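You operate a simulated robot arm through the tools that you are given. There is no shell and no other tool.

Carry out the task below with a simulated robot arm. There is one attempt and no reset: what you move stays moved.

JOB
Press the signal switch to switch it on. Then close the machine bed. Then fetch the white meter and set it on the fitting bench top. Then open the machine flap. Keep to this order. Set down upright: white meter. The machine bed goes toward x +0.5, y +0.8, z +0.0 (a direction in the base frame), to its stop.

Only the result counts: the job must be done as asked and must still hold three seconds after the hand-in. Knocking over, shifting, dropping, spilling or breaking anything else fails it.

ROBOT AND FRAMES
A 7-joint arm with a two-finger parallel gripper on a trunk, on a base that moves. Base frame: it is fixed to the floor where the robot stands at the start and does not move with it; the origin is under the middle of the robot, x ahead of it, y to its left, z up. Lengths are in m, angles in rad, forces in N, time in s.
With the tool pointing down near the work surface it reaches from about 0.34 to 0.76 m from the robot's upright axis, wherever it stands. Its first joint turns from -2.007 to 2.007 rad. Places, roughly: fitting bench top [-2.4, -3.6, 0.8]; machine bed [-1.8, 2.9, 0.8]; machine flap [-1.8, 2.9, 0.9]; signal switch [-0.8, 2.6, 0.8]; white meter (12x7x14 cm) [-6.5, -0.9, 0.9]. Payload 3.91 kg.
Tool frame: the origin (TCP) lies between the finger pads and is the grasp point; the fingertips stand 0.03 m ahead of it; z points along the fingers, y is the line along which they close. Largest opening 0.11 m; finger width 0.02, thickness 0.01; the body of the gripper, 0.048 by 0.112 m, starts 0.055 m behind the TCP.
Orientation is that of the tool frame in the base frame, as a unit quaternion [x, y, z, w]. With the fingers straight down and closing along the base's y, the tool's x points along the base's -x, its y along +y and its z along -z.

CONTROLS
- The arm moves only by the tool jog_arm. Its arguments are lists of equal length, an entry for each row: "gripper": the closure, from 0 (fully open) to 1 (shut); "delta_pos": the shift along the base's x, y, z in m, a list of three; "delta_rot": the turn, a rotation vector about the base's x, y, z in rad, a list of three. In form: {"gripper": [gripper, ...], "delta_pos": [[dx, dy, dz], ...], "delta_rot": [[ax, ay, az], ...]}. A call has 1 to 20 rows; each row shifts and turns the commanded pose from where the row before left it. Rows are played at 5 a second. More than 0.05 m and 0.15 rad between two rows, or a gripper value outside its range, and nothing of the call is played. Where a pose cannot be reached the arm comes as near as it can. A force on the tool above 40 N (or 10 N above the force at the start of the call, whichever is more), or a blocked arm, ends the call early, and 0.2 s more pass. Each finger travels about 0.108 m/s and halts on what it meets, pressing with about 32 N; the grip force reading is that of the motor and also rises with nothing between the fingers. The clock runs only during rows and for 0.2 s after the last one: add rows that do not move to give the fingers time. The reply holds the time, the measured pose of the TCP, the force on the tool along the base axes, the opening and the grip force, in the units named above and with some noise, with the torque about the TCP (base axes, N m) and any sound that the robot's microphone picked up.
- Cameras (640 x 400 px; columns grow to the right, rows downward): "scene" is now at [0.0253, 0.1276, 1.5127]; the picture's right is [-0.23, -0.97, 0.00], its down [-0.63, 0.15, -0.77] and it looks along [0.74, -0.18, -0.64] (base axes); focal length 266 px, centre (320, 200). "wrist" rides on the gripper at [0.072, 0.017, -0.103] in the tool frame; the picture's right is [-0.23, 0.97, 0.00], its down [-0.76, -0.18, -0.62] and it looks along [-0.61, -0.14, 0.78] (tool axes); focal length 222 px, centre (320, 200). There is no depth. A picture from a camera that has moved, and an enlarged one, comes with that camera's place and axes in the base frame and with its lens. The place of the scene camera against the robot may be out by one fixed shift of up to 0.018 m in any direction.
- grab_frame(camera): a new picture of that camera. It takes no simulated time.
- move_column(by): slides the trunk up (or, below 0, down) by that many m; the arm and the scene camera ride with it, the base frame stays. It gives what a move gives, with no picture.
- drive_base(legs): drives the robot by 1 to 6 legs, each [ahead, turn to the left] in m and rad, along the robot's own axes; the way and the turn of a leg run together, so that a leg with both is an arc; at most 1.5 m and 3.142 rad a leg. The arm and the cameras ride along, it lands a little off, and it stops where it bumps. It gives what a move gives.
- aim_head(pan, tilt): turns the head with the scene camera to pan (to the left, within 2.705 rad either way) and tilt (down, from -0.506 to 1.204), counted from straight ahead of the robot. It gives what a move gives.
- enlarge(camera, box): a new picture of the part [left, top, right, bottom] of that camera's present view, enlarged. It takes no simulated time.
- sign_off(): hands the job in; it is judged then, once.

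Places have to be worked out from the pictures, the camera data and where the tool is seen. Open the gripper and draw the arm clear of the work before you hand the job in, unless the task says otherwise.

The tools are called after "Request:" as name(argument=value, ...) on one line, values as JSON. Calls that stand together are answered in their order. jog_arm: Moves the arm, as the interface text tells. Its arguments: {"type":"object","properties":{"gripper":{"type":"array"},"delta_pos":{"type":"array"},"delta_rot":{"type":"array"}},"required":["gripper","delta_pos","delta_rot"]} The other tools are called the same way: move_column (by) moves the trunk up or down; drive_base (legs) drives the base; aim_head (pan, tilt) turns the head that bears the scene camera; grab_frame (camera) takes a picture; enlarge (camera, box) takes an enlarged picture of a part of a camera's view; sign_off () hands the job in.

At the start:

```text
time_s: 0.0
tcp_pos: [0.4374, -0.1783, 1.0012]
tool_rot: [0.0, 1.0, -0.001, 0.0]
wrist_force: [-0.1, -0.3, -0.2]
moment: [0.01, 0.01, -0.01]
grip_width: 0.11
grip_force: 0.0
trunk travel left (down, up): [-0.6, 0.39]
robot x, y, heading: [0.001, 0.0003, 0.002]
head pan, tilt (commanded): [-0.236, 0.698]
```

scene: 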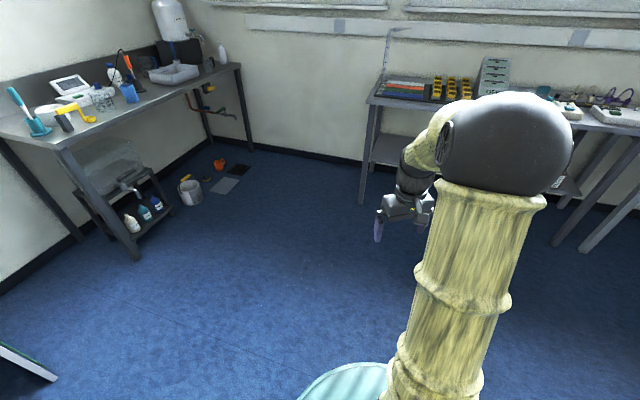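
wrist: 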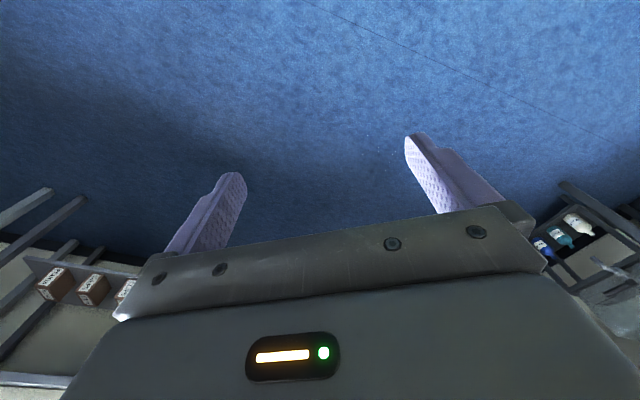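

I begin by looking around toward the machine and signal switch, which lie behind-left of the robot.

Request:
aim_head(pan=1.9, tilt=0.4)

Request:
grab_frame(camera="scene")

```text
time_s: 2.0
tcp_pos: [0.4355, -0.1777, 1.0023]
tool_rot: [-0.001, 1.0, 0.001, 0.0]
wrist_force: [0.3, -0.7, -0.7]
moment: [0.0, 0.0, 0.0]
grip_width: 0.1098
grip_force: 0.1
trunk travel left (down, up): [-0.6, 0.39]
robot x, y, heading: [0.0022, -0.0007, 0.002]
head pan, tilt (commanded): [1.901, 0.4]
```

```text
taken
camera scene: at [-0.0873, 0.2351, 1.5395], right [0.95, 0.32, 0.0], down [0.13, -0.37, -0.92], along [-0.3, 0.87, -0.39], focal length 266 px, centre (320, 200)
```

scene: 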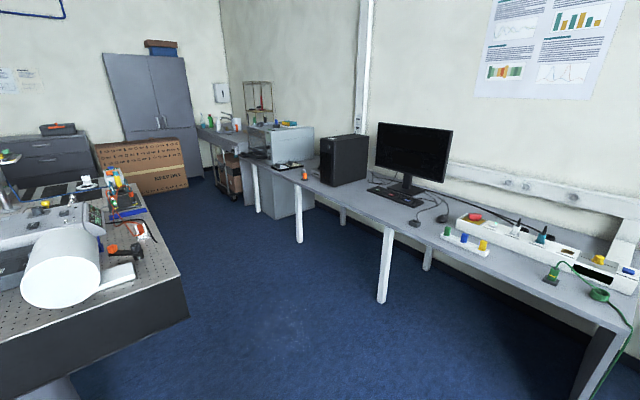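

The machine seems to be the light box near (280,140), and the switch is near (305,175). I zoom in on both.

Request:
enlarge(camera="scene", box=[190, 70, 350, 220])

Request:
enlarge(camera="scene", box=[400, 180, 640, 330])

Request:
enlarge(camera="scene", box=[0, 140, 200, 320])

```text
2.67 times, centred on (270, 145) of scene
camera zoom: at [-0.0873, 0.2351, 1.5395], right [0.95, 0.32, 0.0], down [0.13, -0.37, -0.92], along [-0.3, 0.87, -0.39], focal length 710 px, centre (453, 347)
```

zoom: 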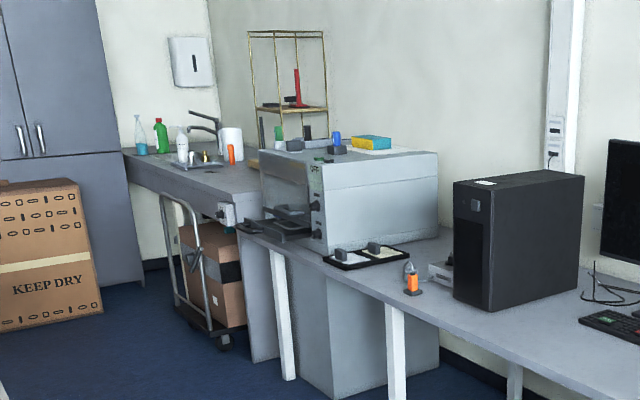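

```text
2.67 times, centred on (520, 255) of scene
camera zoom: at [-0.0873, 0.2351, 1.5395], right [0.95, 0.32, 0.0], down [0.13, -0.37, -0.92], along [-0.3, 0.87, -0.39], focal length 710 px, centre (-213, 53)
```

zoom: 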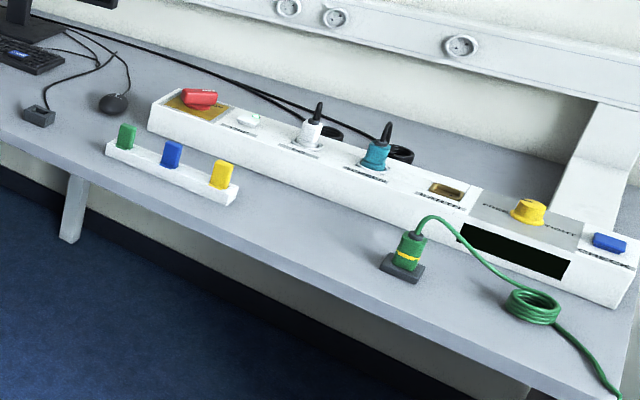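

```text
2.22 times, centred on (100, 230) of scene
camera zoom: at [-0.0873, 0.2351, 1.5395], right [0.95, 0.32, 0.0], down [0.13, -0.37, -0.92], along [-0.3, 0.87, -0.39], focal length 592 px, centre (809, 133)
```

zoom: 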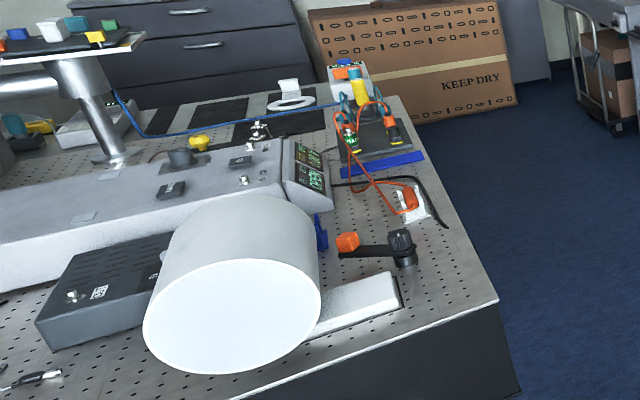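

The white box beside the PC tower at about (-0.9, 2.55) should be the signal switch, and the tray on the front of the box machine should be the bed. The bench edge runs along roughly (-0.87, 0.5). I raise the trunk and drive into the corridor in front of the bench.

Request:
move_column(by=0.2)

Request:
drive_base(legs=[[0, 1.833], [1.5, 0]])

Request:
aim_head(pan=0.3, tilt=0.5)

Request:
grab_frame(camera="scene")

```text
time_s: 4.2
tcp_pos: [0.4362, -0.1781, 1.2009]
tool_rot: [0.0, 1.0, -0.001, 0.0]
wrist_force: [1.0, 0.5, -0.2]
moment: [0.0, 0.0, 0.02]
grip_width: 0.11
grip_force: 0.0
trunk travel left (down, up): [-0.8, 0.19]
robot x, y, heading: [0.0039, 0.003, 0.003]
head pan, tilt (commanded): [1.901, 0.4]
```

```text
time_s: 19.1
tcp_pos: [-0.3261, 1.8728, 1.2019]
tool_rot: [0.796, -0.606, 0.0, 0.0]
wrist_force: [0.7, 0.8, 0.1]
moment: [-0.01, -0.03, -0.01]
grip_width: 0.11
grip_force: 0.0
trunk travel left (down, up): [-0.8, 0.19]
robot x, y, heading: [-0.3788, 1.4079, 1.838]
head pan, tilt (commanded): [1.901, 0.4]
```

```text
time_s: 20.8
tcp_pos: [-0.3269, 1.8726, 1.201]
tool_rot: [0.796, -0.606, -0.001, 0.0]
wrist_force: [-0.2, 0.1, -0.1]
moment: [-0.01, 0.0, 0.04]
grip_width: 0.1098
grip_force: 0.0
trunk travel left (down, up): [-0.8, 0.19]
robot x, y, heading: [-0.3875, 1.4065, 1.838]
head pan, tilt (commanded): [0.3, 0.499]
```

```text
taken
camera scene: at [-0.5596, 1.3777, 1.7303], right [0.84, 0.54, 0.0], down [0.26, -0.4, -0.88], along [-0.47, 0.74, -0.48], focal length 266 px, centre (320, 200)
```

scene: 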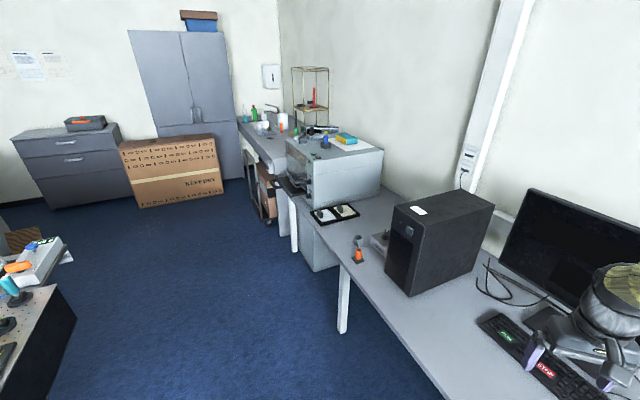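

Good progress: the tower, orange item, switch box and machine are clearly ahead. I zoom in on the switch region and the machine.

Request:
enlarge(camera="scene", box=[330, 180, 430, 280])

Request:
enlarge(camera="scene", box=[250, 110, 400, 240])

```text
4.00 times, centred on (380, 230) of scene
camera zoom: at [-0.5596, 1.3777, 1.7303], right [0.84, 0.54, 0.0], down [0.26, -0.4, -0.88], along [-0.47, 0.74, -0.48], focal length 1065 px, centre (80, 80)
```

zoom: 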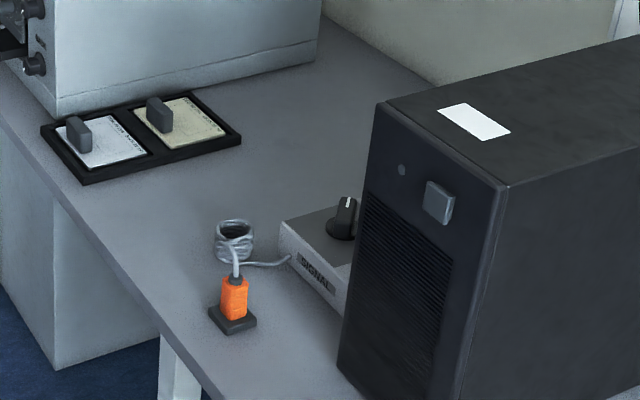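

```text
3.08 times, centred on (325, 175) of scene
camera zoom: at [-0.5596, 1.3777, 1.7303], right [0.84, 0.54, 0.0], down [0.26, -0.4, -0.88], along [-0.47, 0.74, -0.48], focal length 820 px, centre (305, 277)
```

zoom: 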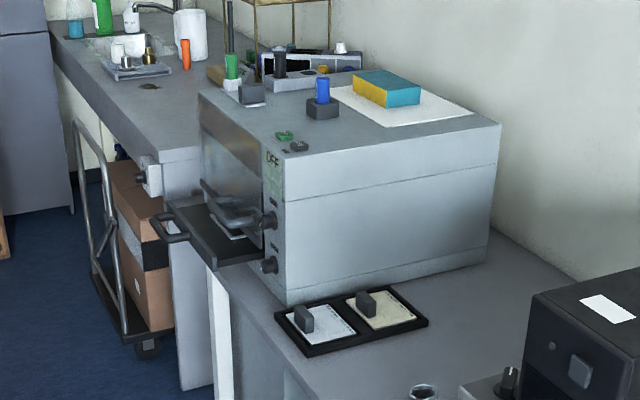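

I see a small box labelled SIGNAL just left of the tower. I raise the trunk a bit more and drive to stand in front of it, facing the bench.

Request:
move_column(by=0.15)

Request:
drive_base(legs=[[0, 0.69], [1.0, 0], [0, -1.48]])

Request:
aim_head(pan=0.0, tilt=0.7)

Request:
grab_frame(camera="scene")

Request:
grab_frame(camera="wrist")

```text
time_s: 22.5
tcp_pos: [-0.326, 1.8729, 1.3515]
tool_rot: [0.795, -0.606, 0.001, 0.001]
wrist_force: [0.8, -0.4, 0.0]
moment: [0.0, 0.0, 0.04]
grip_width: 0.1098
grip_force: 0.1
trunk travel left (down, up): [-0.95, 0.04]
robot x, y, heading: [-0.3787, 1.4046, 1.84]
head pan, tilt (commanded): [0.3, 0.499]
```

```text
time_s: 36.3
tcp_pos: [-0.8565, 2.3042, 1.3511]
tool_rot: [-0.519, 0.855, 0.0, 0.0]
wrist_force: [-0.2, 0.0, 0.9]
moment: [0.0, -0.03, 0.02]
grip_width: 0.11
grip_force: 0.1
trunk travel left (down, up): [-0.95, 0.04]
robot x, y, heading: [-1.2151, 1.9978, 1.094]
head pan, tilt (commanded): [0.3, 0.499]
```

```text
time_s: 37.1
tcp_pos: [-0.8563, 2.3052, 1.3529]
tool_rot: [-0.521, 0.853, 0.0, 0.0]
wrist_force: [0.2, 0.5, 0.2]
moment: [-0.01, 0.01, 0.04]
grip_width: 0.1099
grip_force: 0.0
trunk travel left (down, up): [-0.95, 0.04]
robot x, y, heading: [-1.2147, 1.9955, 1.091]
head pan, tilt (commanded): [0.0, 0.7]
```

```text
taken
camera scene: at [-1.336, 2.0843, 1.8626], right [0.89, -0.46, 0.0], down [-0.29, -0.57, -0.77], along [0.35, 0.68, -0.64], focal length 266 px, centre (320, 200)
```

scene: 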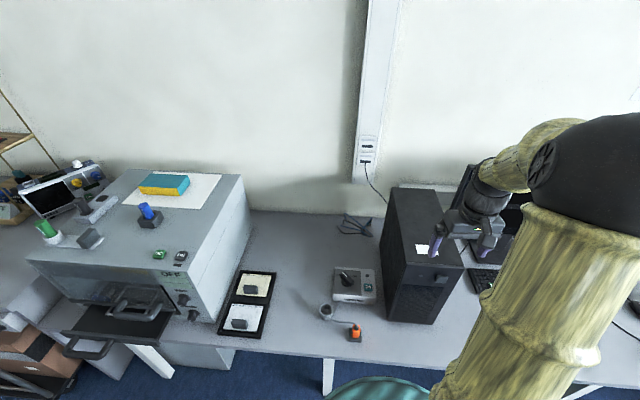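

```text
taken
camera wrist: at [-0.9048, 2.2485, 1.4544], right [-0.76, 0.65, 0.0], down [0.51, 0.6, 0.62], along [0.4, 0.47, -0.78], focal length 222 px, centre (320, 200)
```

wrist: 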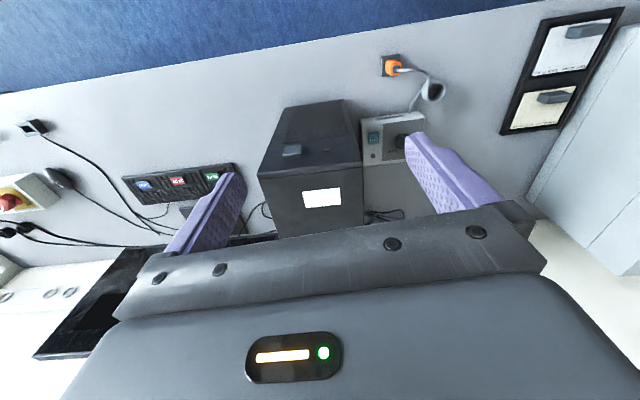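

Request:
enlarge(camera="scene", box=[310, 250, 400, 350])

Request:
enlarge(camera="wrist", box=[340, 40, 460, 180])

Request:
enlarge(camera="scene", box=[20, 150, 280, 360])

```text
4.00 times, centred on (355, 300) of scene
camera zoom: at [-1.336, 2.0843, 1.8626], right [0.89, -0.46, 0.0], down [-0.29, -0.57, -0.77], along [0.35, 0.68, -0.64], focal length 1065 px, centre (180, -200)
```

zoom: 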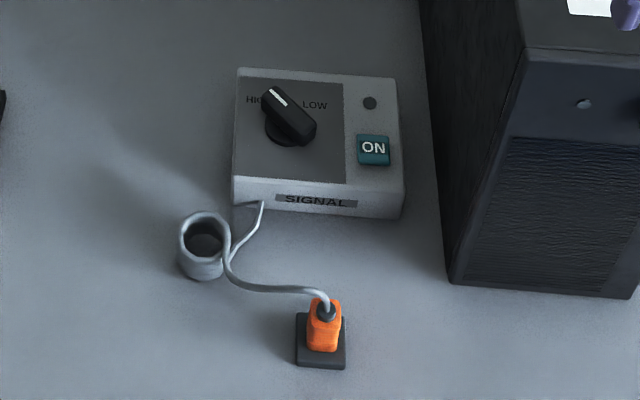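

```text
2.86 times, centred on (400, 110) of wrist
camera zoom: at [-0.9048, 2.2485, 1.4544], right [-0.76, 0.65, 0.0], down [0.51, 0.6, 0.62], along [0.4, 0.47, -0.78], focal length 635 px, centre (91, 457)
```

zoom: 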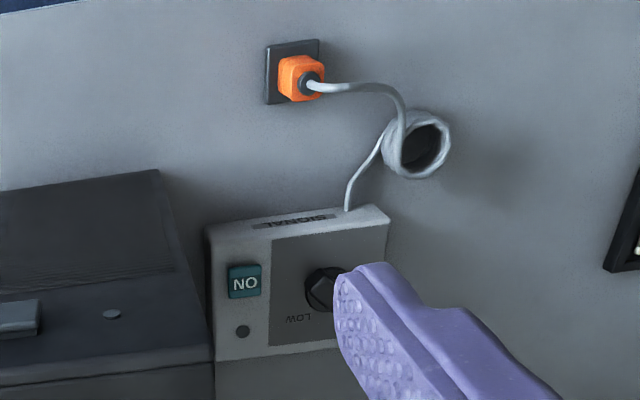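

```text
1.90 times, centred on (150, 255) of scene
camera zoom: at [-1.336, 2.0843, 1.8626], right [0.89, -0.46, 0.0], down [-0.29, -0.57, -0.77], along [0.35, 0.68, -0.64], focal length 507 px, centre (644, 95)
```

zoom: 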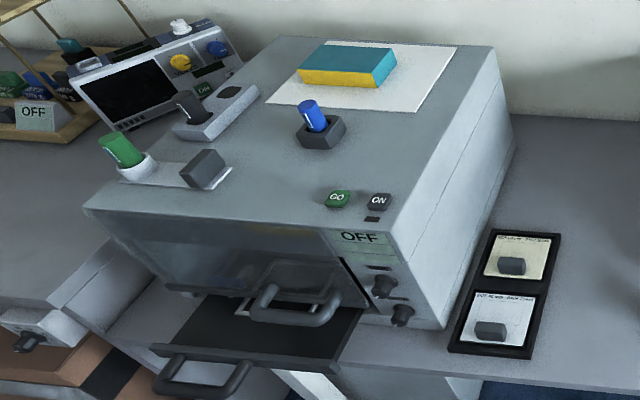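

The SIGNAL box carries a selector knob, a teal ON button and a dark lamp. Triangulating both views puts the ON button at about (-0.857, 2.552, 0.835), with the tower about 8 cm to its right. I close the gripper, move above the button while still high, and turn the tool so the camera points away from the tower.

Request:
jog_arm(gripper=[1, 1, 1, 1, 1, 1, 1, 1, 1, 1], delta_pos=[[0, 0.0247, 0], [0, 0.0247, 0], [0, 0.0247, 0], [0, 0.0247, 0], [0, 0.0247, 0], [0, 0.0247, 0], [0, 0.0247, 0], [0, 0.0247, 0], [0, 0.0247, 0], [0, 0.0247, 0]], delta_rot=[[0, 0, -0.14], [0, 0, -0.14], [0, 0, -0.14], [0, 0, -0.14], [0, 0, -0.14], [0, 0, -0.14], [0, 0, -0.14], [0, 0, -0.14], [0, 0, -0.14], [0, 0, -0.14]])

Request:
grab_frame(camera="wrist")

Request:
grab_frame(camera="scene")

```text
time_s: 39.3
tcp_pos: [-0.8552, 2.5512, 1.3498]
tool_rot: [0.153, 0.988, -0.001, 0.0]
wrist_force: [-0.1, -0.3, 0.1]
moment: [-0.03, -0.01, 0.0]
grip_width: 0.0001
grip_force: 32.0
trunk travel left (down, up): [-0.95, 0.04]
robot x, y, heading: [-1.2109, 1.9955, 1.093]
head pan, tilt (commanded): [0.0, 0.7]
```

```text
taken
camera wrist: at [-0.9201, 2.591, 1.4528], right [0.51, 0.86, 0.0], down [0.67, -0.4, 0.62], along [0.54, -0.32, -0.78], focal length 222 px, centre (320, 200)
```

wrist: 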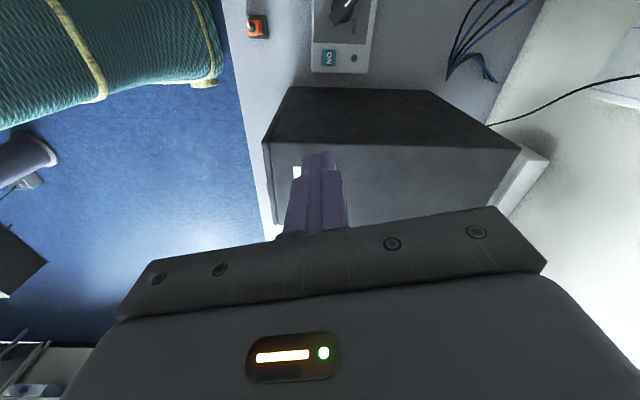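

```text
taken
camera scene: at [-1.3356, 2.0861, 1.8625], right [0.89, -0.46, 0.0], down [-0.3, -0.57, -0.76], along [0.35, 0.68, -0.65], focal length 266 px, centre (320, 200)
```

scene: 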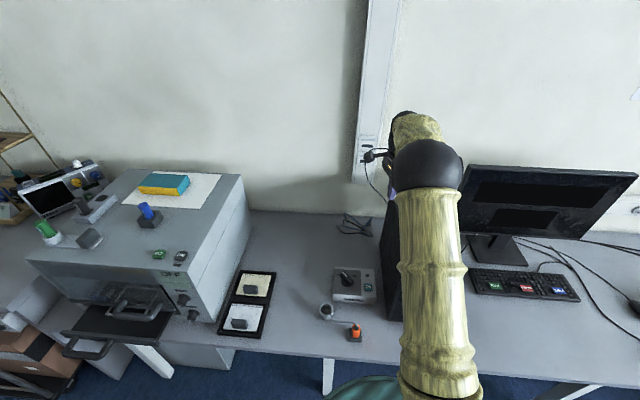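

Two wrist views put the ON button nearer (-0.85, 2.573, 0.79), and the tower side is about 8 cm from the tool. I lower the trunk by 0.40 and look again.

Request:
move_column(by=-0.38)

Request:
grab_frame(camera="wrist")

Request:
grab_frame(camera="scene")

```text
time_s: 43.0
tcp_pos: [-0.856, 2.5501, 0.9708]
tool_rot: [0.153, 0.988, -0.001, 0.0]
wrist_force: [0.2, 0.0, -0.4]
moment: [0.01, 0.01, 0.03]
grip_width: 0.0
grip_force: 32.3
trunk travel left (down, up): [-0.57, 0.42]
robot x, y, heading: [-1.2164, 1.9978, 1.094]
head pan, tilt (commanded): [0.0, 0.7]
```

```text
taken
camera wrist: at [-0.9204, 2.5891, 1.0735], right [0.51, 0.86, 0.0], down [0.67, -0.4, 0.62], along [0.54, -0.32, -0.78], focal length 222 px, centre (320, 200)
```

wrist: 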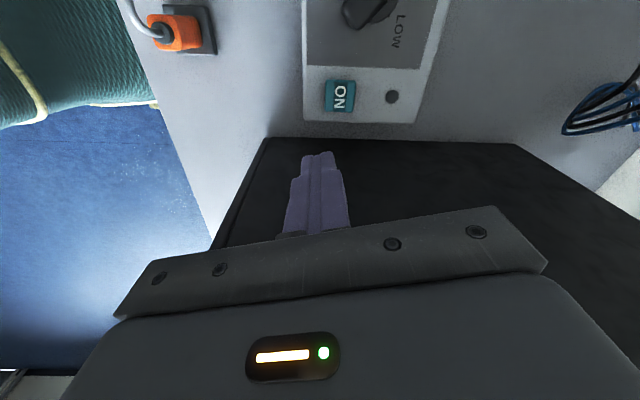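

```text
taken
camera scene: at [-1.3359, 2.0843, 1.4826], right [0.89, -0.46, 0.0], down [-0.29, -0.57, -0.76], along [0.35, 0.68, -0.64], focal length 266 px, centre (320, 200)
```

scene: 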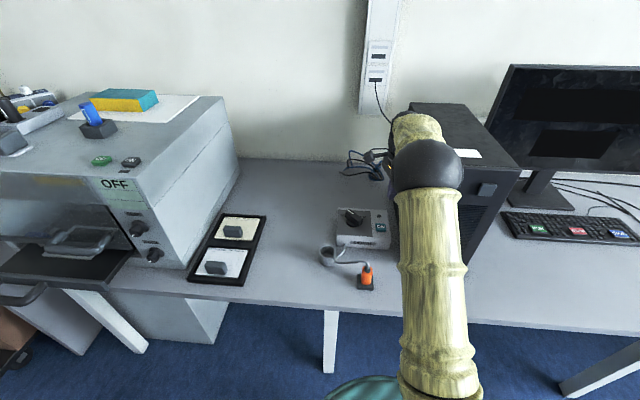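

Three wrist views agree on the button at (-0.850, 2.574, 0.796). I align over it and descend to just above it.

Request:
jog_arm(gripper=[1, 1, 1, 1, 1], delta_pos=[[0.006, 0.024, 0], [0, 0, -0.04], [0, 0, -0.04], [0, 0, -0.03], [0, 0, -0.015]], delta_rot=[[0, 0, 0], [0, 0, 0], [0, 0, 0], [0, 0, 0], [0, 0, 0]])

Request:
grab_frame(camera="wrist")

Request:
enlarge(camera="scene", box=[310, 180, 430, 300])

```text
time_s: 44.2
tcp_pos: [-0.8515, 2.5739, 0.846]
tool_rot: [0.152, 0.988, -0.001, 0.0]
wrist_force: [-0.4, 0.2, 0.7]
moment: [-0.03, 0.01, -0.02]
grip_width: 0.0
grip_force: 32.3
trunk travel left (down, up): [-0.57, 0.42]
robot x, y, heading: [-1.2169, 1.9972, 1.098]
head pan, tilt (commanded): [0.0, 0.7]
```

```text
taken
camera wrist: at [-0.9155, 2.6142, 0.9487], right [0.51, 0.86, 0.0], down [0.67, -0.4, 0.62], along [0.54, -0.32, -0.78], focal length 222 px, centre (320, 200)
```

wrist: 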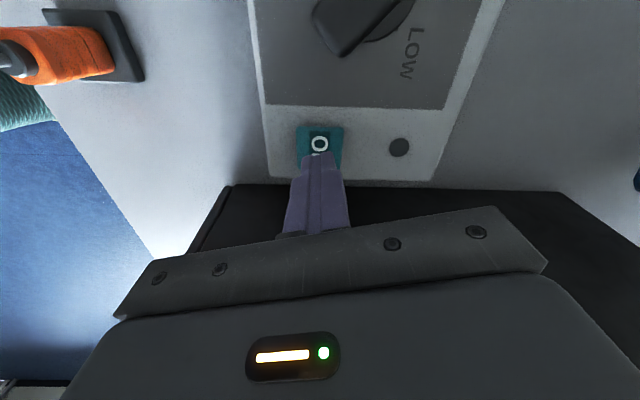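

```text
3.33 times, centred on (370, 240) of scene
camera zoom: at [-1.3359, 2.0844, 1.4826], right [0.89, -0.46, 0.0], down [-0.29, -0.57, -0.76], along [0.35, 0.68, -0.64], focal length 888 px, centre (153, 67)
```

zoom: 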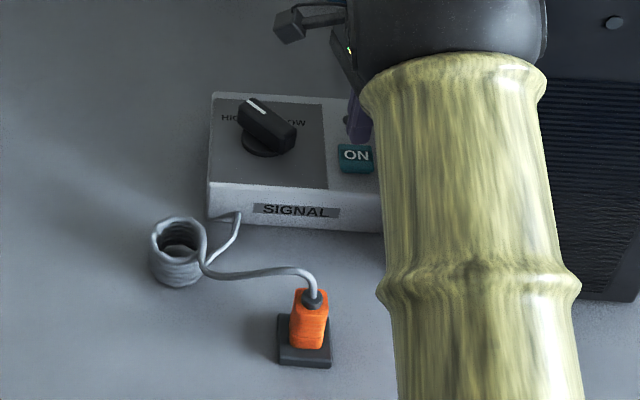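

The tip is centered over the ON button about 2 cm above it. I press down in small steps.

Request:
jog_arm(gripper=[1, 1, 1, 1, 1, 1], delta_pos=[[0, 0, -0.008], [0, 0, -0.006], [0, 0, -0.004], [0, 0, -0.003], [0, 0, -0.003], [0, 0, 0]], delta_rot=[[0, 0, 0], [0, 0, 0], [0, 0, 0], [0, 0, 0], [0, 0, 0], [0, 0, 0]])

Request:
grab_frame(camera="wrist")

```text
time_s: 45.6
tcp_pos: [-0.8497, 2.5739, 0.8221]
tool_rot: [0.151, 0.988, 0.0, 0.0]
wrist_force: [0.4, 0.2, 0.4]
moment: [0.01, 0.0, 0.02]
grip_width: 0.0
grip_force: 31.8
trunk travel left (down, up): [-0.57, 0.42]
robot x, y, heading: [-1.2131, 1.9971, 1.09]
head pan, tilt (commanded): [0.0, 0.7]
```

```text
taken
camera wrist: at [-0.9144, 2.613, 0.9244], right [0.51, 0.86, 0.0], down [0.67, -0.4, 0.62], along [0.54, -0.32, -0.78], focal length 222 px, centre (320, 200)
```

wrist: 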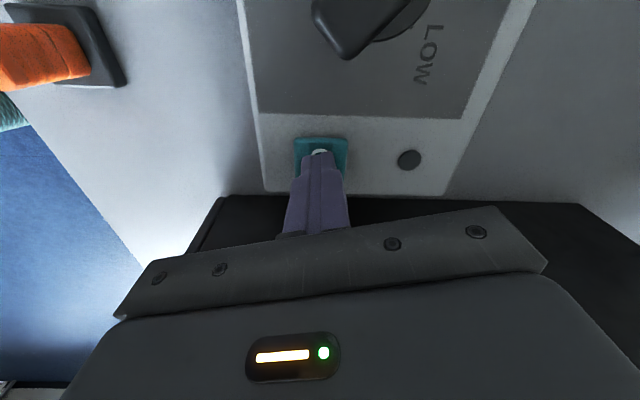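

No contact yet and the tip is just above the button, so I continue down in 3 mm steps.

Request:
jog_arm(gripper=[1, 1, 1, 1], delta_pos=[[0, 0, -0.003], [0, 0, -0.003], [0, 0, -0.003], [0, 0, 0]], delta_rot=[[0, 0, 0], [0, 0, 0], [0, 0, 0], [0, 0, 0]])

Request:
grab_frame(camera="wrist")

```text
time_s: 46.6
tcp_pos: [-0.8503, 2.5742, 0.815]
tool_rot: [0.152, 0.988, 0.003, 0.001]
wrist_force: [0.4, 1.6, 20.4]
moment: [0.08, 0.02, 0.07]
grip_width: 0.0
grip_force: 32.0
trunk travel left (down, up): [-0.57, 0.42]
robot x, y, heading: [-1.2156, 1.9936, 1.093]
head pan, tilt (commanded): [0.0, 0.7]
heard: click
```

```text
taken
camera wrist: at [-0.9148, 2.6124, 0.918], right [0.51, 0.86, 0.01], down [0.67, -0.4, 0.62], along [0.54, -0.31, -0.78], focal length 222 px, centre (320, 200)
```

wrist: 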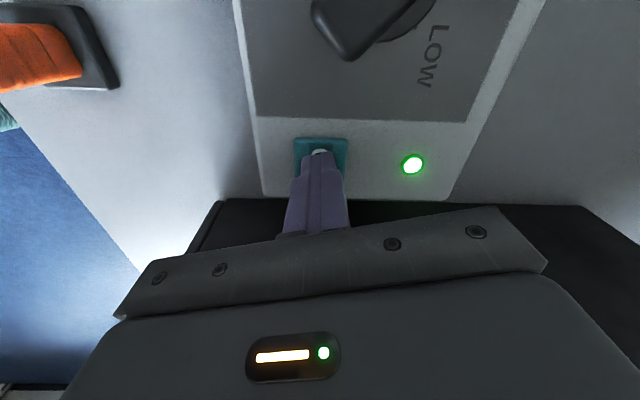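

The click sounded and the lamp is lit green. I lift straight up and check the lamp stays on.

Request:
jog_arm(gripper=[1, 1, 1, 1, 1], delta_pos=[[0, 0, 0.005], [0, 0, 0.01], [0, 0, 0.03], [0, 0, 0.04], [0, 0, 0.04]], delta_rot=[[0, 0, 0], [0, 0, 0], [0, 0, 0], [0, 0, 0], [0, 0, 0]])

Request:
grab_frame(camera="wrist")

```text
time_s: 47.8
tcp_pos: [-0.8495, 2.5739, 0.9391]
tool_rot: [0.152, 0.988, 0.0, 0.0]
wrist_force: [-0.1, -0.2, -0.1]
moment: [-0.01, 0.0, -0.03]
grip_width: 0.0
grip_force: 31.2
trunk travel left (down, up): [-0.57, 0.42]
robot x, y, heading: [-1.2136, 1.9962, 1.099]
head pan, tilt (commanded): [0.0, 0.7]
```

```text
taken
camera wrist: at [-0.9147, 2.6122, 1.0417], right [0.51, 0.86, 0.0], down [0.67, -0.4, 0.62], along [0.54, -0.32, -0.78], focal length 222 px, centre (320, 200)
```

wrist: 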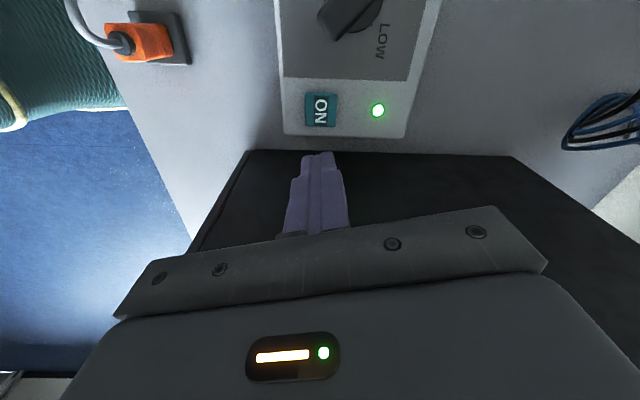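

The switch is on and stays lit. Next is the bed: I raise the trunk, retract the arm in front of the robot with the tool turned back, and drive left to stand in front of the machine.

Request:
move_column(by=0.38)

Request:
jog_arm(gripper=[1, 1, 1, 1, 1, 1, 1, 1, 1, 1], delta_pos=[[-0.017, -0.0204, 0], [-0.017, -0.0204, 0], [-0.017, -0.0204, 0], [-0.017, -0.0204, 0], [-0.017, -0.0204, 0], [-0.017, -0.0204, 0], [-0.017, -0.0204, 0], [-0.017, -0.0204, 0], [-0.017, -0.0204, 0], [-0.017, -0.0204, 0]], delta_rot=[[0, 0, 0.14], [0, 0, 0.14], [0, 0, 0.14], [0, 0, 0.14], [0, 0, 0.14], [0, 0, 0.14], [0, 0, 0.14], [0, 0, 0.14], [0, 0, 0.14], [0, 0, 0.14]])

Request:
aim_head(pan=0.6, tilt=0.6)

Request:
grab_frame(camera="scene")

```text
time_s: 51.5
tcp_pos: [-0.8511, 2.5736, 1.3177]
tool_rot: [0.153, 0.988, 0.0, 0.0]
wrist_force: [0.2, 0.0, -0.2]
moment: [-0.01, -0.02, -0.01]
grip_width: 0.0
grip_force: 32.0
trunk travel left (down, up): [-0.95, 0.04]
robot x, y, heading: [-1.2116, 1.9972, 1.097]
head pan, tilt (commanded): [0.0, 0.7]
```

```text
time_s: 53.7
tcp_pos: [-1.0209, 2.3708, 1.3192]
tool_rot: [-0.521, 0.853, 0.001, 0.001]
wrist_force: [0.2, -0.3, 0.0]
moment: [0.01, 0.01, 0.01]
grip_width: 0.0003
grip_force: 32.3
trunk travel left (down, up): [-0.95, 0.04]
robot x, y, heading: [-1.2109, 1.998, 1.097]
head pan, tilt (commanded): [0.0, 0.7]
```

```text
time_s: 54.7
tcp_pos: [-1.0201, 2.3711, 1.3182]
tool_rot: [-0.52, 0.854, 0.0, 0.001]
wrist_force: [-0.8, 0.7, 0.1]
moment: [0.0, -0.03, 0.01]
grip_width: 0.0001
grip_force: 32.2
trunk travel left (down, up): [-0.95, 0.04]
robot x, y, heading: [-1.2149, 1.9992, 1.094]
head pan, tilt (commanded): [0.6, 0.6]
```

```text
taken
camera scene: at [-1.3857, 2.0966, 1.8712], right [0.99, 0.12, 0.0], down [0.07, -0.56, -0.82], along [-0.1, 0.82, -0.57], focal length 266 px, centre (320, 200)
```

scene: 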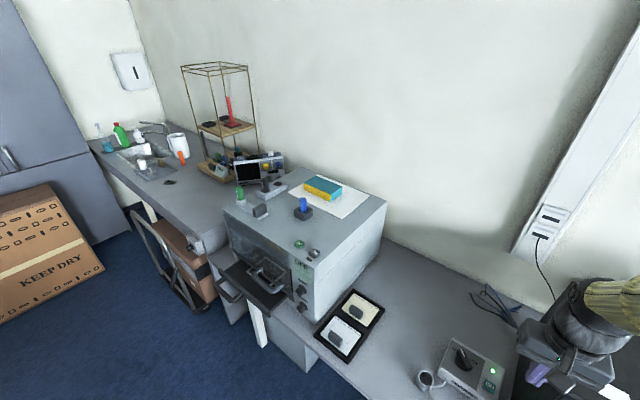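

Request:
enlarge(camera="scene", box=[200, 170, 400, 330])

Request:
enlarge(camera="scene", box=[120, 170, 330, 360])

```text
2.50 times, centred on (300, 250) of scene
camera zoom: at [-1.3857, 2.0966, 1.8712], right [0.99, 0.12, 0.0], down [0.07, -0.56, -0.82], along [-0.1, 0.82, -0.57], focal length 666 px, centre (370, 75)
```

zoom: 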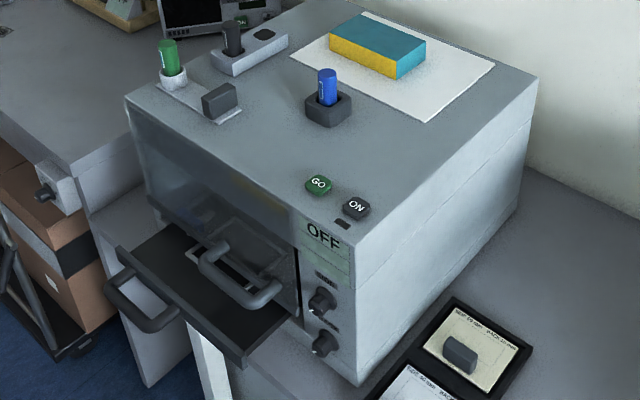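

```text
2.11 times, centred on (225, 265) of scene
camera zoom: at [-1.3857, 2.0966, 1.8712], right [0.99, 0.12, 0.0], down [0.07, -0.56, -0.82], along [-0.1, 0.82, -0.57], focal length 561 px, centre (520, 63)
```

zoom: 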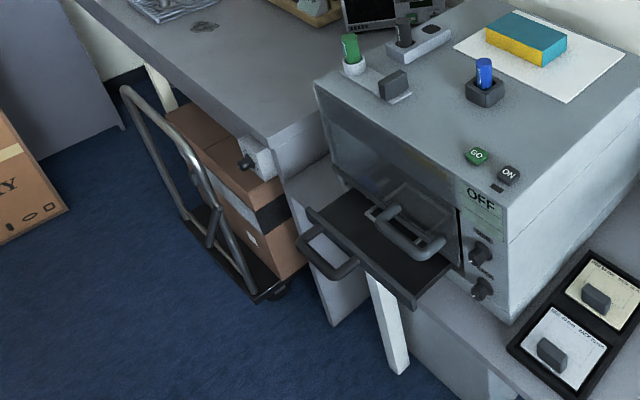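

The bed is the dark tray with a U handle on its front left, and the flap is the glass front with its own handle above. The bed handle is around (-1.905, 2.815, 0.8). I drive to a spot about half a metre in front of it, facing the machine.

Request:
drive_base(legs=[[0, 1.685], [0.98, 0], [0, -1.767]])

Request:
aim_head(pan=0.0, tilt=0.8)

Request:
grab_frame(camera="scene")

Request:
grab_frame(camera="wrist")

```text
time_s: 72.8
tcp_pos: [-1.9063, 2.7186, 1.3187]
tool_rot: [-0.473, 0.881, 0.0, 0.0]
wrist_force: [-0.3, -0.1, 0.2]
moment: [0.01, 0.02, -0.01]
grip_width: 0.0001
grip_force: 32.1
trunk travel left (down, up): [-0.95, 0.04]
robot x, y, heading: [-2.1405, 2.3692, 0.985]
head pan, tilt (commanded): [0.6, 0.6]
```

```text
time_s: 73.8
tcp_pos: [-1.9062, 2.7198, 1.3167]
tool_rot: [-0.473, 0.881, 0.0, 0.0]
wrist_force: [-0.6, 0.0, -0.3]
moment: [0.03, -0.02, -0.01]
grip_width: 0.0
grip_force: 32.0
trunk travel left (down, up): [-0.95, 0.04]
robot x, y, heading: [-2.1389, 2.3686, 0.986]
head pan, tilt (commanded): [0.0, 0.799]
```

```text
taken
camera scene: at [-2.2522, 2.4652, 1.8544], right [0.83, -0.55, 0.0], down [-0.4, -0.6, -0.7], along [0.39, 0.58, -0.72], focal length 266 px, centre (320, 200)
```

scene: 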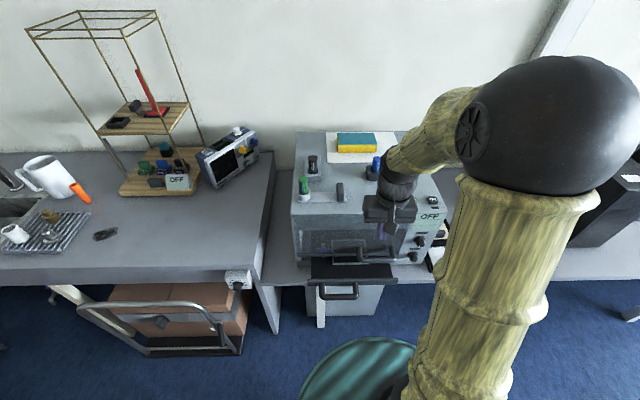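

```text
taken
camera wrist: at [-1.9594, 2.669, 1.4213], right [-0.69, 0.73, 0.0], down [0.57, 0.54, 0.62], along [0.45, 0.43, -0.78], focal length 222 px, centre (320, 200)
```

wrist: 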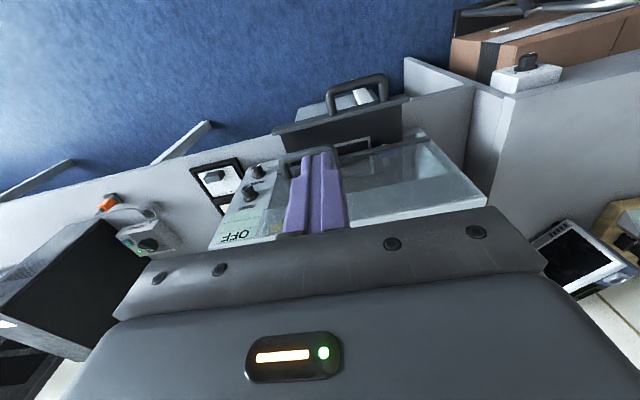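

Request:
enlarge(camera="wrist", box=[240, 60, 500, 230])

Request:
enlarge(camera="scene", box=[270, 130, 470, 330])

```text
2.35 times, centred on (370, 145) of wrist
camera zoom: at [-1.9594, 2.669, 1.4213], right [-0.69, 0.73, 0.0], down [0.57, 0.54, 0.62], along [0.45, 0.43, -0.78], focal length 523 px, centre (202, 329)
```

zoom: 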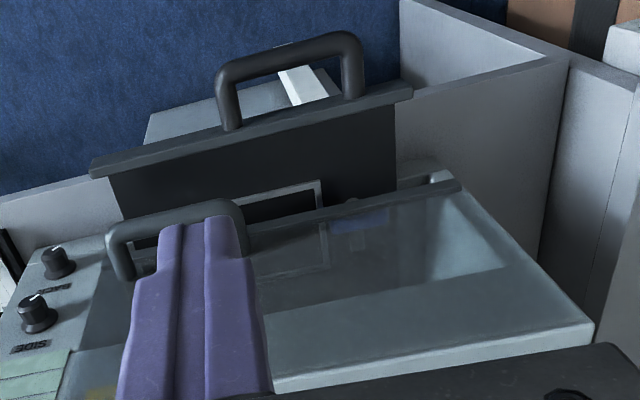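

```text
2.00 times, centred on (370, 230) of scene
camera zoom: at [-2.2522, 2.4652, 1.8544], right [0.83, -0.55, 0.0], down [-0.4, -0.6, -0.7], along [0.39, 0.58, -0.72], focal length 533 px, centre (220, 140)
```

zoom: 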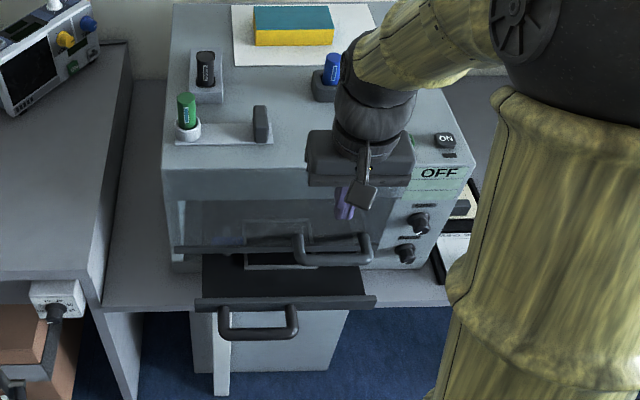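

From both views the bed's handle bar is near (-1.943, 2.805, 0.83). I move the closed gripper sideways to just on the robot's side of the bar, lower the trunk, and look again.

Request:
jog_arm(gripper=[1, 1, 1], delta_pos=[[-0.022, 0.0143, 0], [-0.022, 0.0143, 0], [-0.022, 0.0143, 0]], delta_rot=[[0, 0, 0], [0, 0, 0], [0, 0, 0]])

Request:
move_column(by=-0.36)

Request:
grab_frame(camera="wrist")

Request:
grab_frame(camera="scene")

```text
time_s: 74.6
tcp_pos: [-1.9741, 2.7622, 1.3193]
tool_rot: [-0.473, 0.881, -0.001, 0.0]
wrist_force: [0.1, 0.0, -0.8]
moment: [-0.01, -0.02, 0.04]
grip_width: 0.0
grip_force: 31.7
trunk travel left (down, up): [-0.95, 0.04]
robot x, y, heading: [-2.1383, 2.3689, 0.988]
head pan, tilt (commanded): [0.0, 0.799]
```

```text
time_s: 78.1
tcp_pos: [-1.9715, 2.7622, 0.959]
tool_rot: [-0.473, 0.881, -0.001, 0.0]
wrist_force: [0.4, -1.2, 0.1]
moment: [-0.01, -0.01, -0.03]
grip_width: 0.0
grip_force: 31.9
trunk travel left (down, up): [-0.59, 0.4]
robot x, y, heading: [-2.1366, 2.3684, 0.985]
head pan, tilt (commanded): [0.0, 0.799]
```

```text
taken
camera wrist: at [-2.0262, 2.7116, 1.0629], right [-0.69, 0.73, 0.0], down [0.57, 0.54, 0.62], along [0.45, 0.43, -0.78], focal length 222 px, centre (320, 200)
```

wrist: 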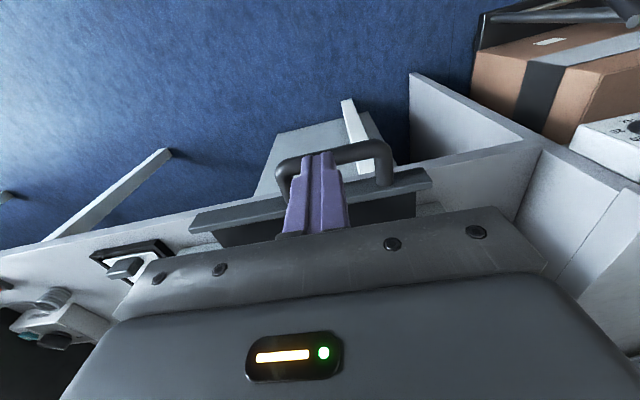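

```text
taken
camera scene: at [-2.2522, 2.465, 1.4944], right [0.83, -0.55, 0.0], down [-0.4, -0.6, -0.7], along [0.39, 0.58, -0.72], focal length 266 px, centre (320, 200)
```

scene: 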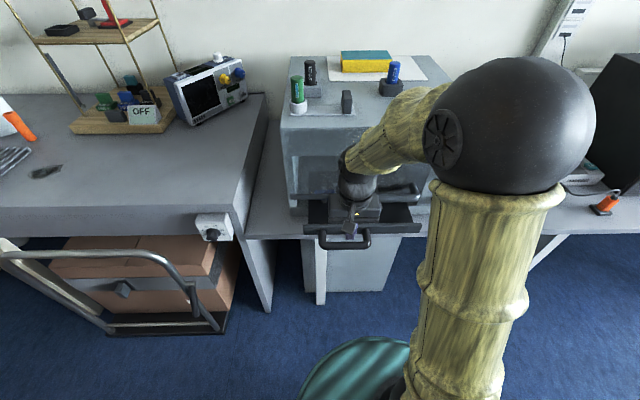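

The refined bar position is (-1.942, 2.820, 0.789), and the tool is 6.5 cm behind it. I descend so the fingertips overlap the bar's height, then check the view.

Request:
jog_arm(gripper=[1, 1, 1, 1], delta_pos=[[-0.003, -0.004, -0.04], [0, 0, -0.04], [0, 0, -0.04], [0, 0, -0.036]], delta_rot=[[0, 0, 0], [0, 0, 0], [0, 0, 0], [0, 0, 0]])

Request:
grab_frame(camera="wrist")

Request:
enlarge(camera="scene", box=[270, 150, 450, 290])

```text
time_s: 79.1
tcp_pos: [-1.9739, 2.7574, 0.8018]
tool_rot: [-0.474, 0.881, 0.0, 0.001]
wrist_force: [-0.1, 0.5, 0.8]
moment: [0.01, -0.03, 0.02]
grip_width: 0.0001
grip_force: 31.7
trunk travel left (down, up): [-0.59, 0.4]
robot x, y, heading: [-2.1449, 2.3685, 0.983]
head pan, tilt (commanded): [0.0, 0.799]
```

```text
taken
camera wrist: at [-2.0284, 2.7077, 0.9047], right [-0.69, 0.73, 0.0], down [0.57, 0.54, 0.62], along [0.45, 0.43, -0.78], focal length 222 px, centre (320, 200)
```

wrist: 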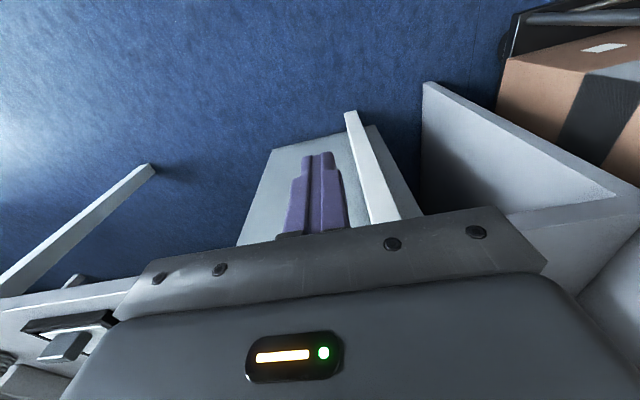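

```text
2.86 times, centred on (360, 220) of scene
camera zoom: at [-2.252, 2.4655, 1.4944], right [0.83, -0.55, 0.0], down [-0.4, -0.6, -0.7], along [0.39, 0.58, -0.72], focal length 761 px, centre (206, 143)
```

zoom: 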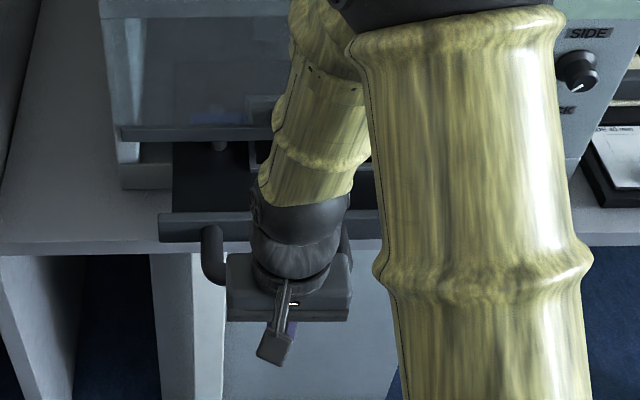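

The fingertips are behind the bar, and the flap handle is to its right. I shift 3 cm left for clearance, then push along (0.53, 0.848).

Request:
jog_arm(gripper=[1, 1, 1, 1, 1, 1, 1, 1], delta_pos=[[-0.0254, 0.0159, 0], [0.0106, 0.017, 0], [0.0106, 0.017, 0], [0.008, 0.0127, 0], [0.008, 0.0127, 0], [0.008, 0.0127, 0], [0.008, 0.0127, 0], [0.008, 0.0127, 0]], delta_rot=[[0, 0, 0], [0, 0, 0], [0, 0, 0], [0, 0, 0], [0, 0, 0], [0, 0, 0], [0, 0, 0], [0, 0, 0]])

Request:
grab_frame(camera="wrist")

Request:
enlarge(camera="scene", box=[250, 130, 450, 290])

```text
time_s: 80.9
tcp_pos: [-1.9395, 2.8731, 0.8034]
tool_rot: [-0.473, 0.881, 0.0, 0.001]
wrist_force: [0.1, 0.2, -0.8]
moment: [0.0, 0.02, -0.02]
grip_width: 0.0002
grip_force: 31.8
trunk travel left (down, up): [-0.59, 0.4]
robot x, y, heading: [-2.1362, 2.3702, 0.985]
head pan, tilt (commanded): [0.0, 0.799]
```

```text
taken
camera wrist: at [-1.9933, 2.8223, 0.9058], right [-0.69, 0.73, 0.0], down [0.57, 0.54, 0.62], along [0.45, 0.43, -0.78], focal length 222 px, centre (320, 200)
```

wrist: 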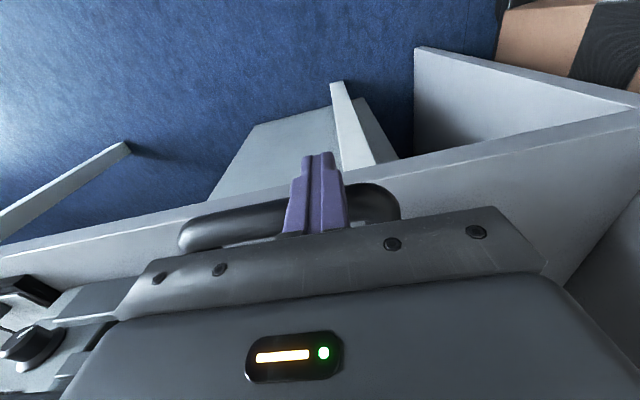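

```text
2.50 times, centred on (350, 210) of scene
camera zoom: at [-2.2521, 2.4652, 1.4943], right [0.83, -0.55, 0.0], down [-0.4, -0.6, -0.7], along [0.39, 0.58, -0.72], focal length 666 px, centre (245, 175)
```

zoom: 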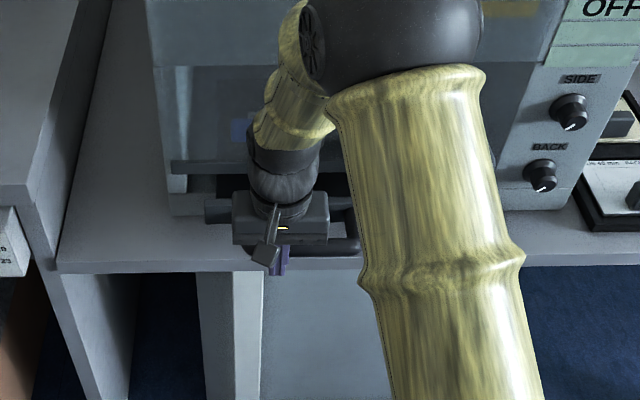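

The bed slides easily and the panel is close to the machine front. I keep pushing in 1 cm steps until it meets its stop.

Request:
jog_arm(gripper=[1, 1, 1, 1, 1], delta_pos=[[0.0053, 0.0085, 0], [0.0053, 0.0085, 0], [0.0053, 0.0085, 0], [0.0053, 0.0085, 0], [0, 0, 0]], delta_rot=[[0, 0, 0], [0, 0, 0], [0, 0, 0], [0, 0, 0], [0, 0, 0]])

Request:
enlarge(camera="scene", box=[250, 130, 450, 290])

```text
time_s: 82.1
tcp_pos: [-1.9174, 2.9042, 0.8033]
tool_rot: [-0.472, 0.882, 0.0, 0.0]
wrist_force: [-0.2, -0.6, -0.5]
moment: [-0.02, -0.02, 0.02]
grip_width: 0.0
grip_force: 31.8
trunk travel left (down, up): [-0.59, 0.4]
robot x, y, heading: [-2.1381, 2.3681, 0.985]
head pan, tilt (commanded): [0.0, 0.799]
```

```text
2.50 times, centred on (350, 210) of scene
camera zoom: at [-2.2521, 2.4651, 1.4943], right [0.83, -0.55, 0.0], down [-0.4, -0.6, -0.7], along [0.39, 0.58, -0.72], focal length 666 px, centre (245, 175)
```

zoom: 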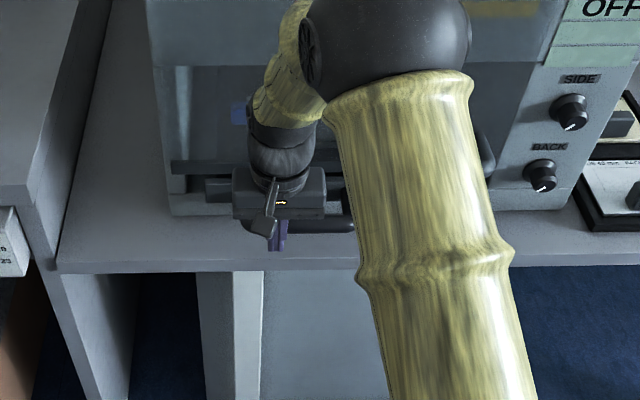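

Request:
jog_arm(gripper=[1, 1, 1, 1, 1], delta_pos=[[0.0037, 0.0059, 0], [0.0037, 0.0059, 0], [0.0037, 0.0059, 0], [0.0037, 0.0059, 0], [0, 0, 0]], delta_rot=[[0, 0, 0], [0, 0, 0], [0, 0, 0], [0, 0, 0], [0, 0, 0]])

Request:
enlarge(camera="scene", box=[250, 130, 450, 290])

Request:
grab_frame(camera="wrist")

```text
time_s: 83.3
tcp_pos: [-1.9055, 2.9247, 0.8044]
tool_rot: [-0.473, 0.881, -0.002, -0.003]
wrist_force: [-14.1, -28.5, 0.7]
moment: [-0.21, 0.27, 0.03]
grip_width: 0.0001
grip_force: 31.7
trunk travel left (down, up): [-0.59, 0.4]
robot x, y, heading: [-2.1407, 2.3728, 0.99]
head pan, tilt (commanded): [0.0, 0.799]
```

```text
2.50 times, centred on (350, 210) of scene
camera zoom: at [-2.2538, 2.4617, 1.4944], right [0.83, -0.55, 0.0], down [-0.4, -0.6, -0.7], along [0.39, 0.58, -0.72], focal length 666 px, centre (245, 175)
```

zoom: 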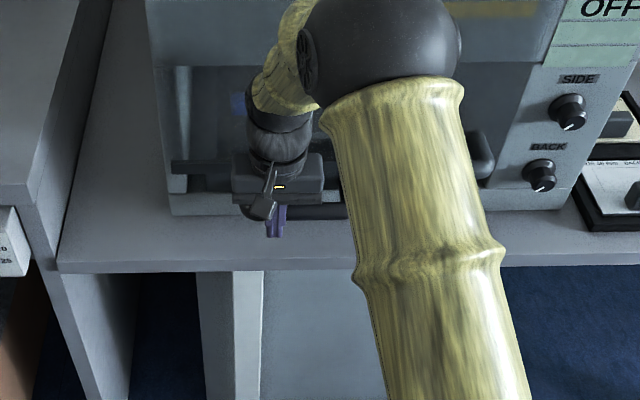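

```text
taken
camera wrist: at [-1.9597, 2.8748, 0.9071], right [-0.69, 0.73, 0.0], down [0.57, 0.54, 0.62], along [0.45, 0.42, -0.79], focal length 222 px, centre (320, 200)
```

wrist: 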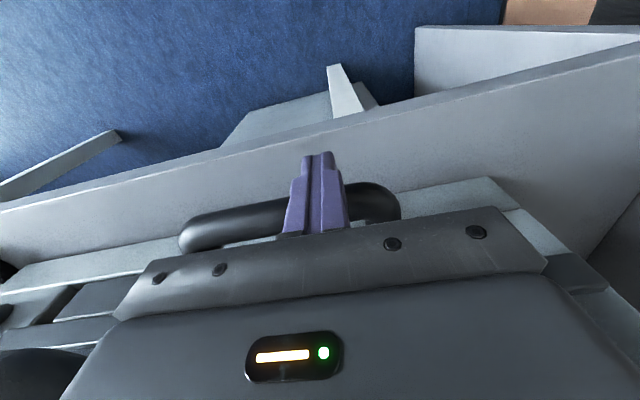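

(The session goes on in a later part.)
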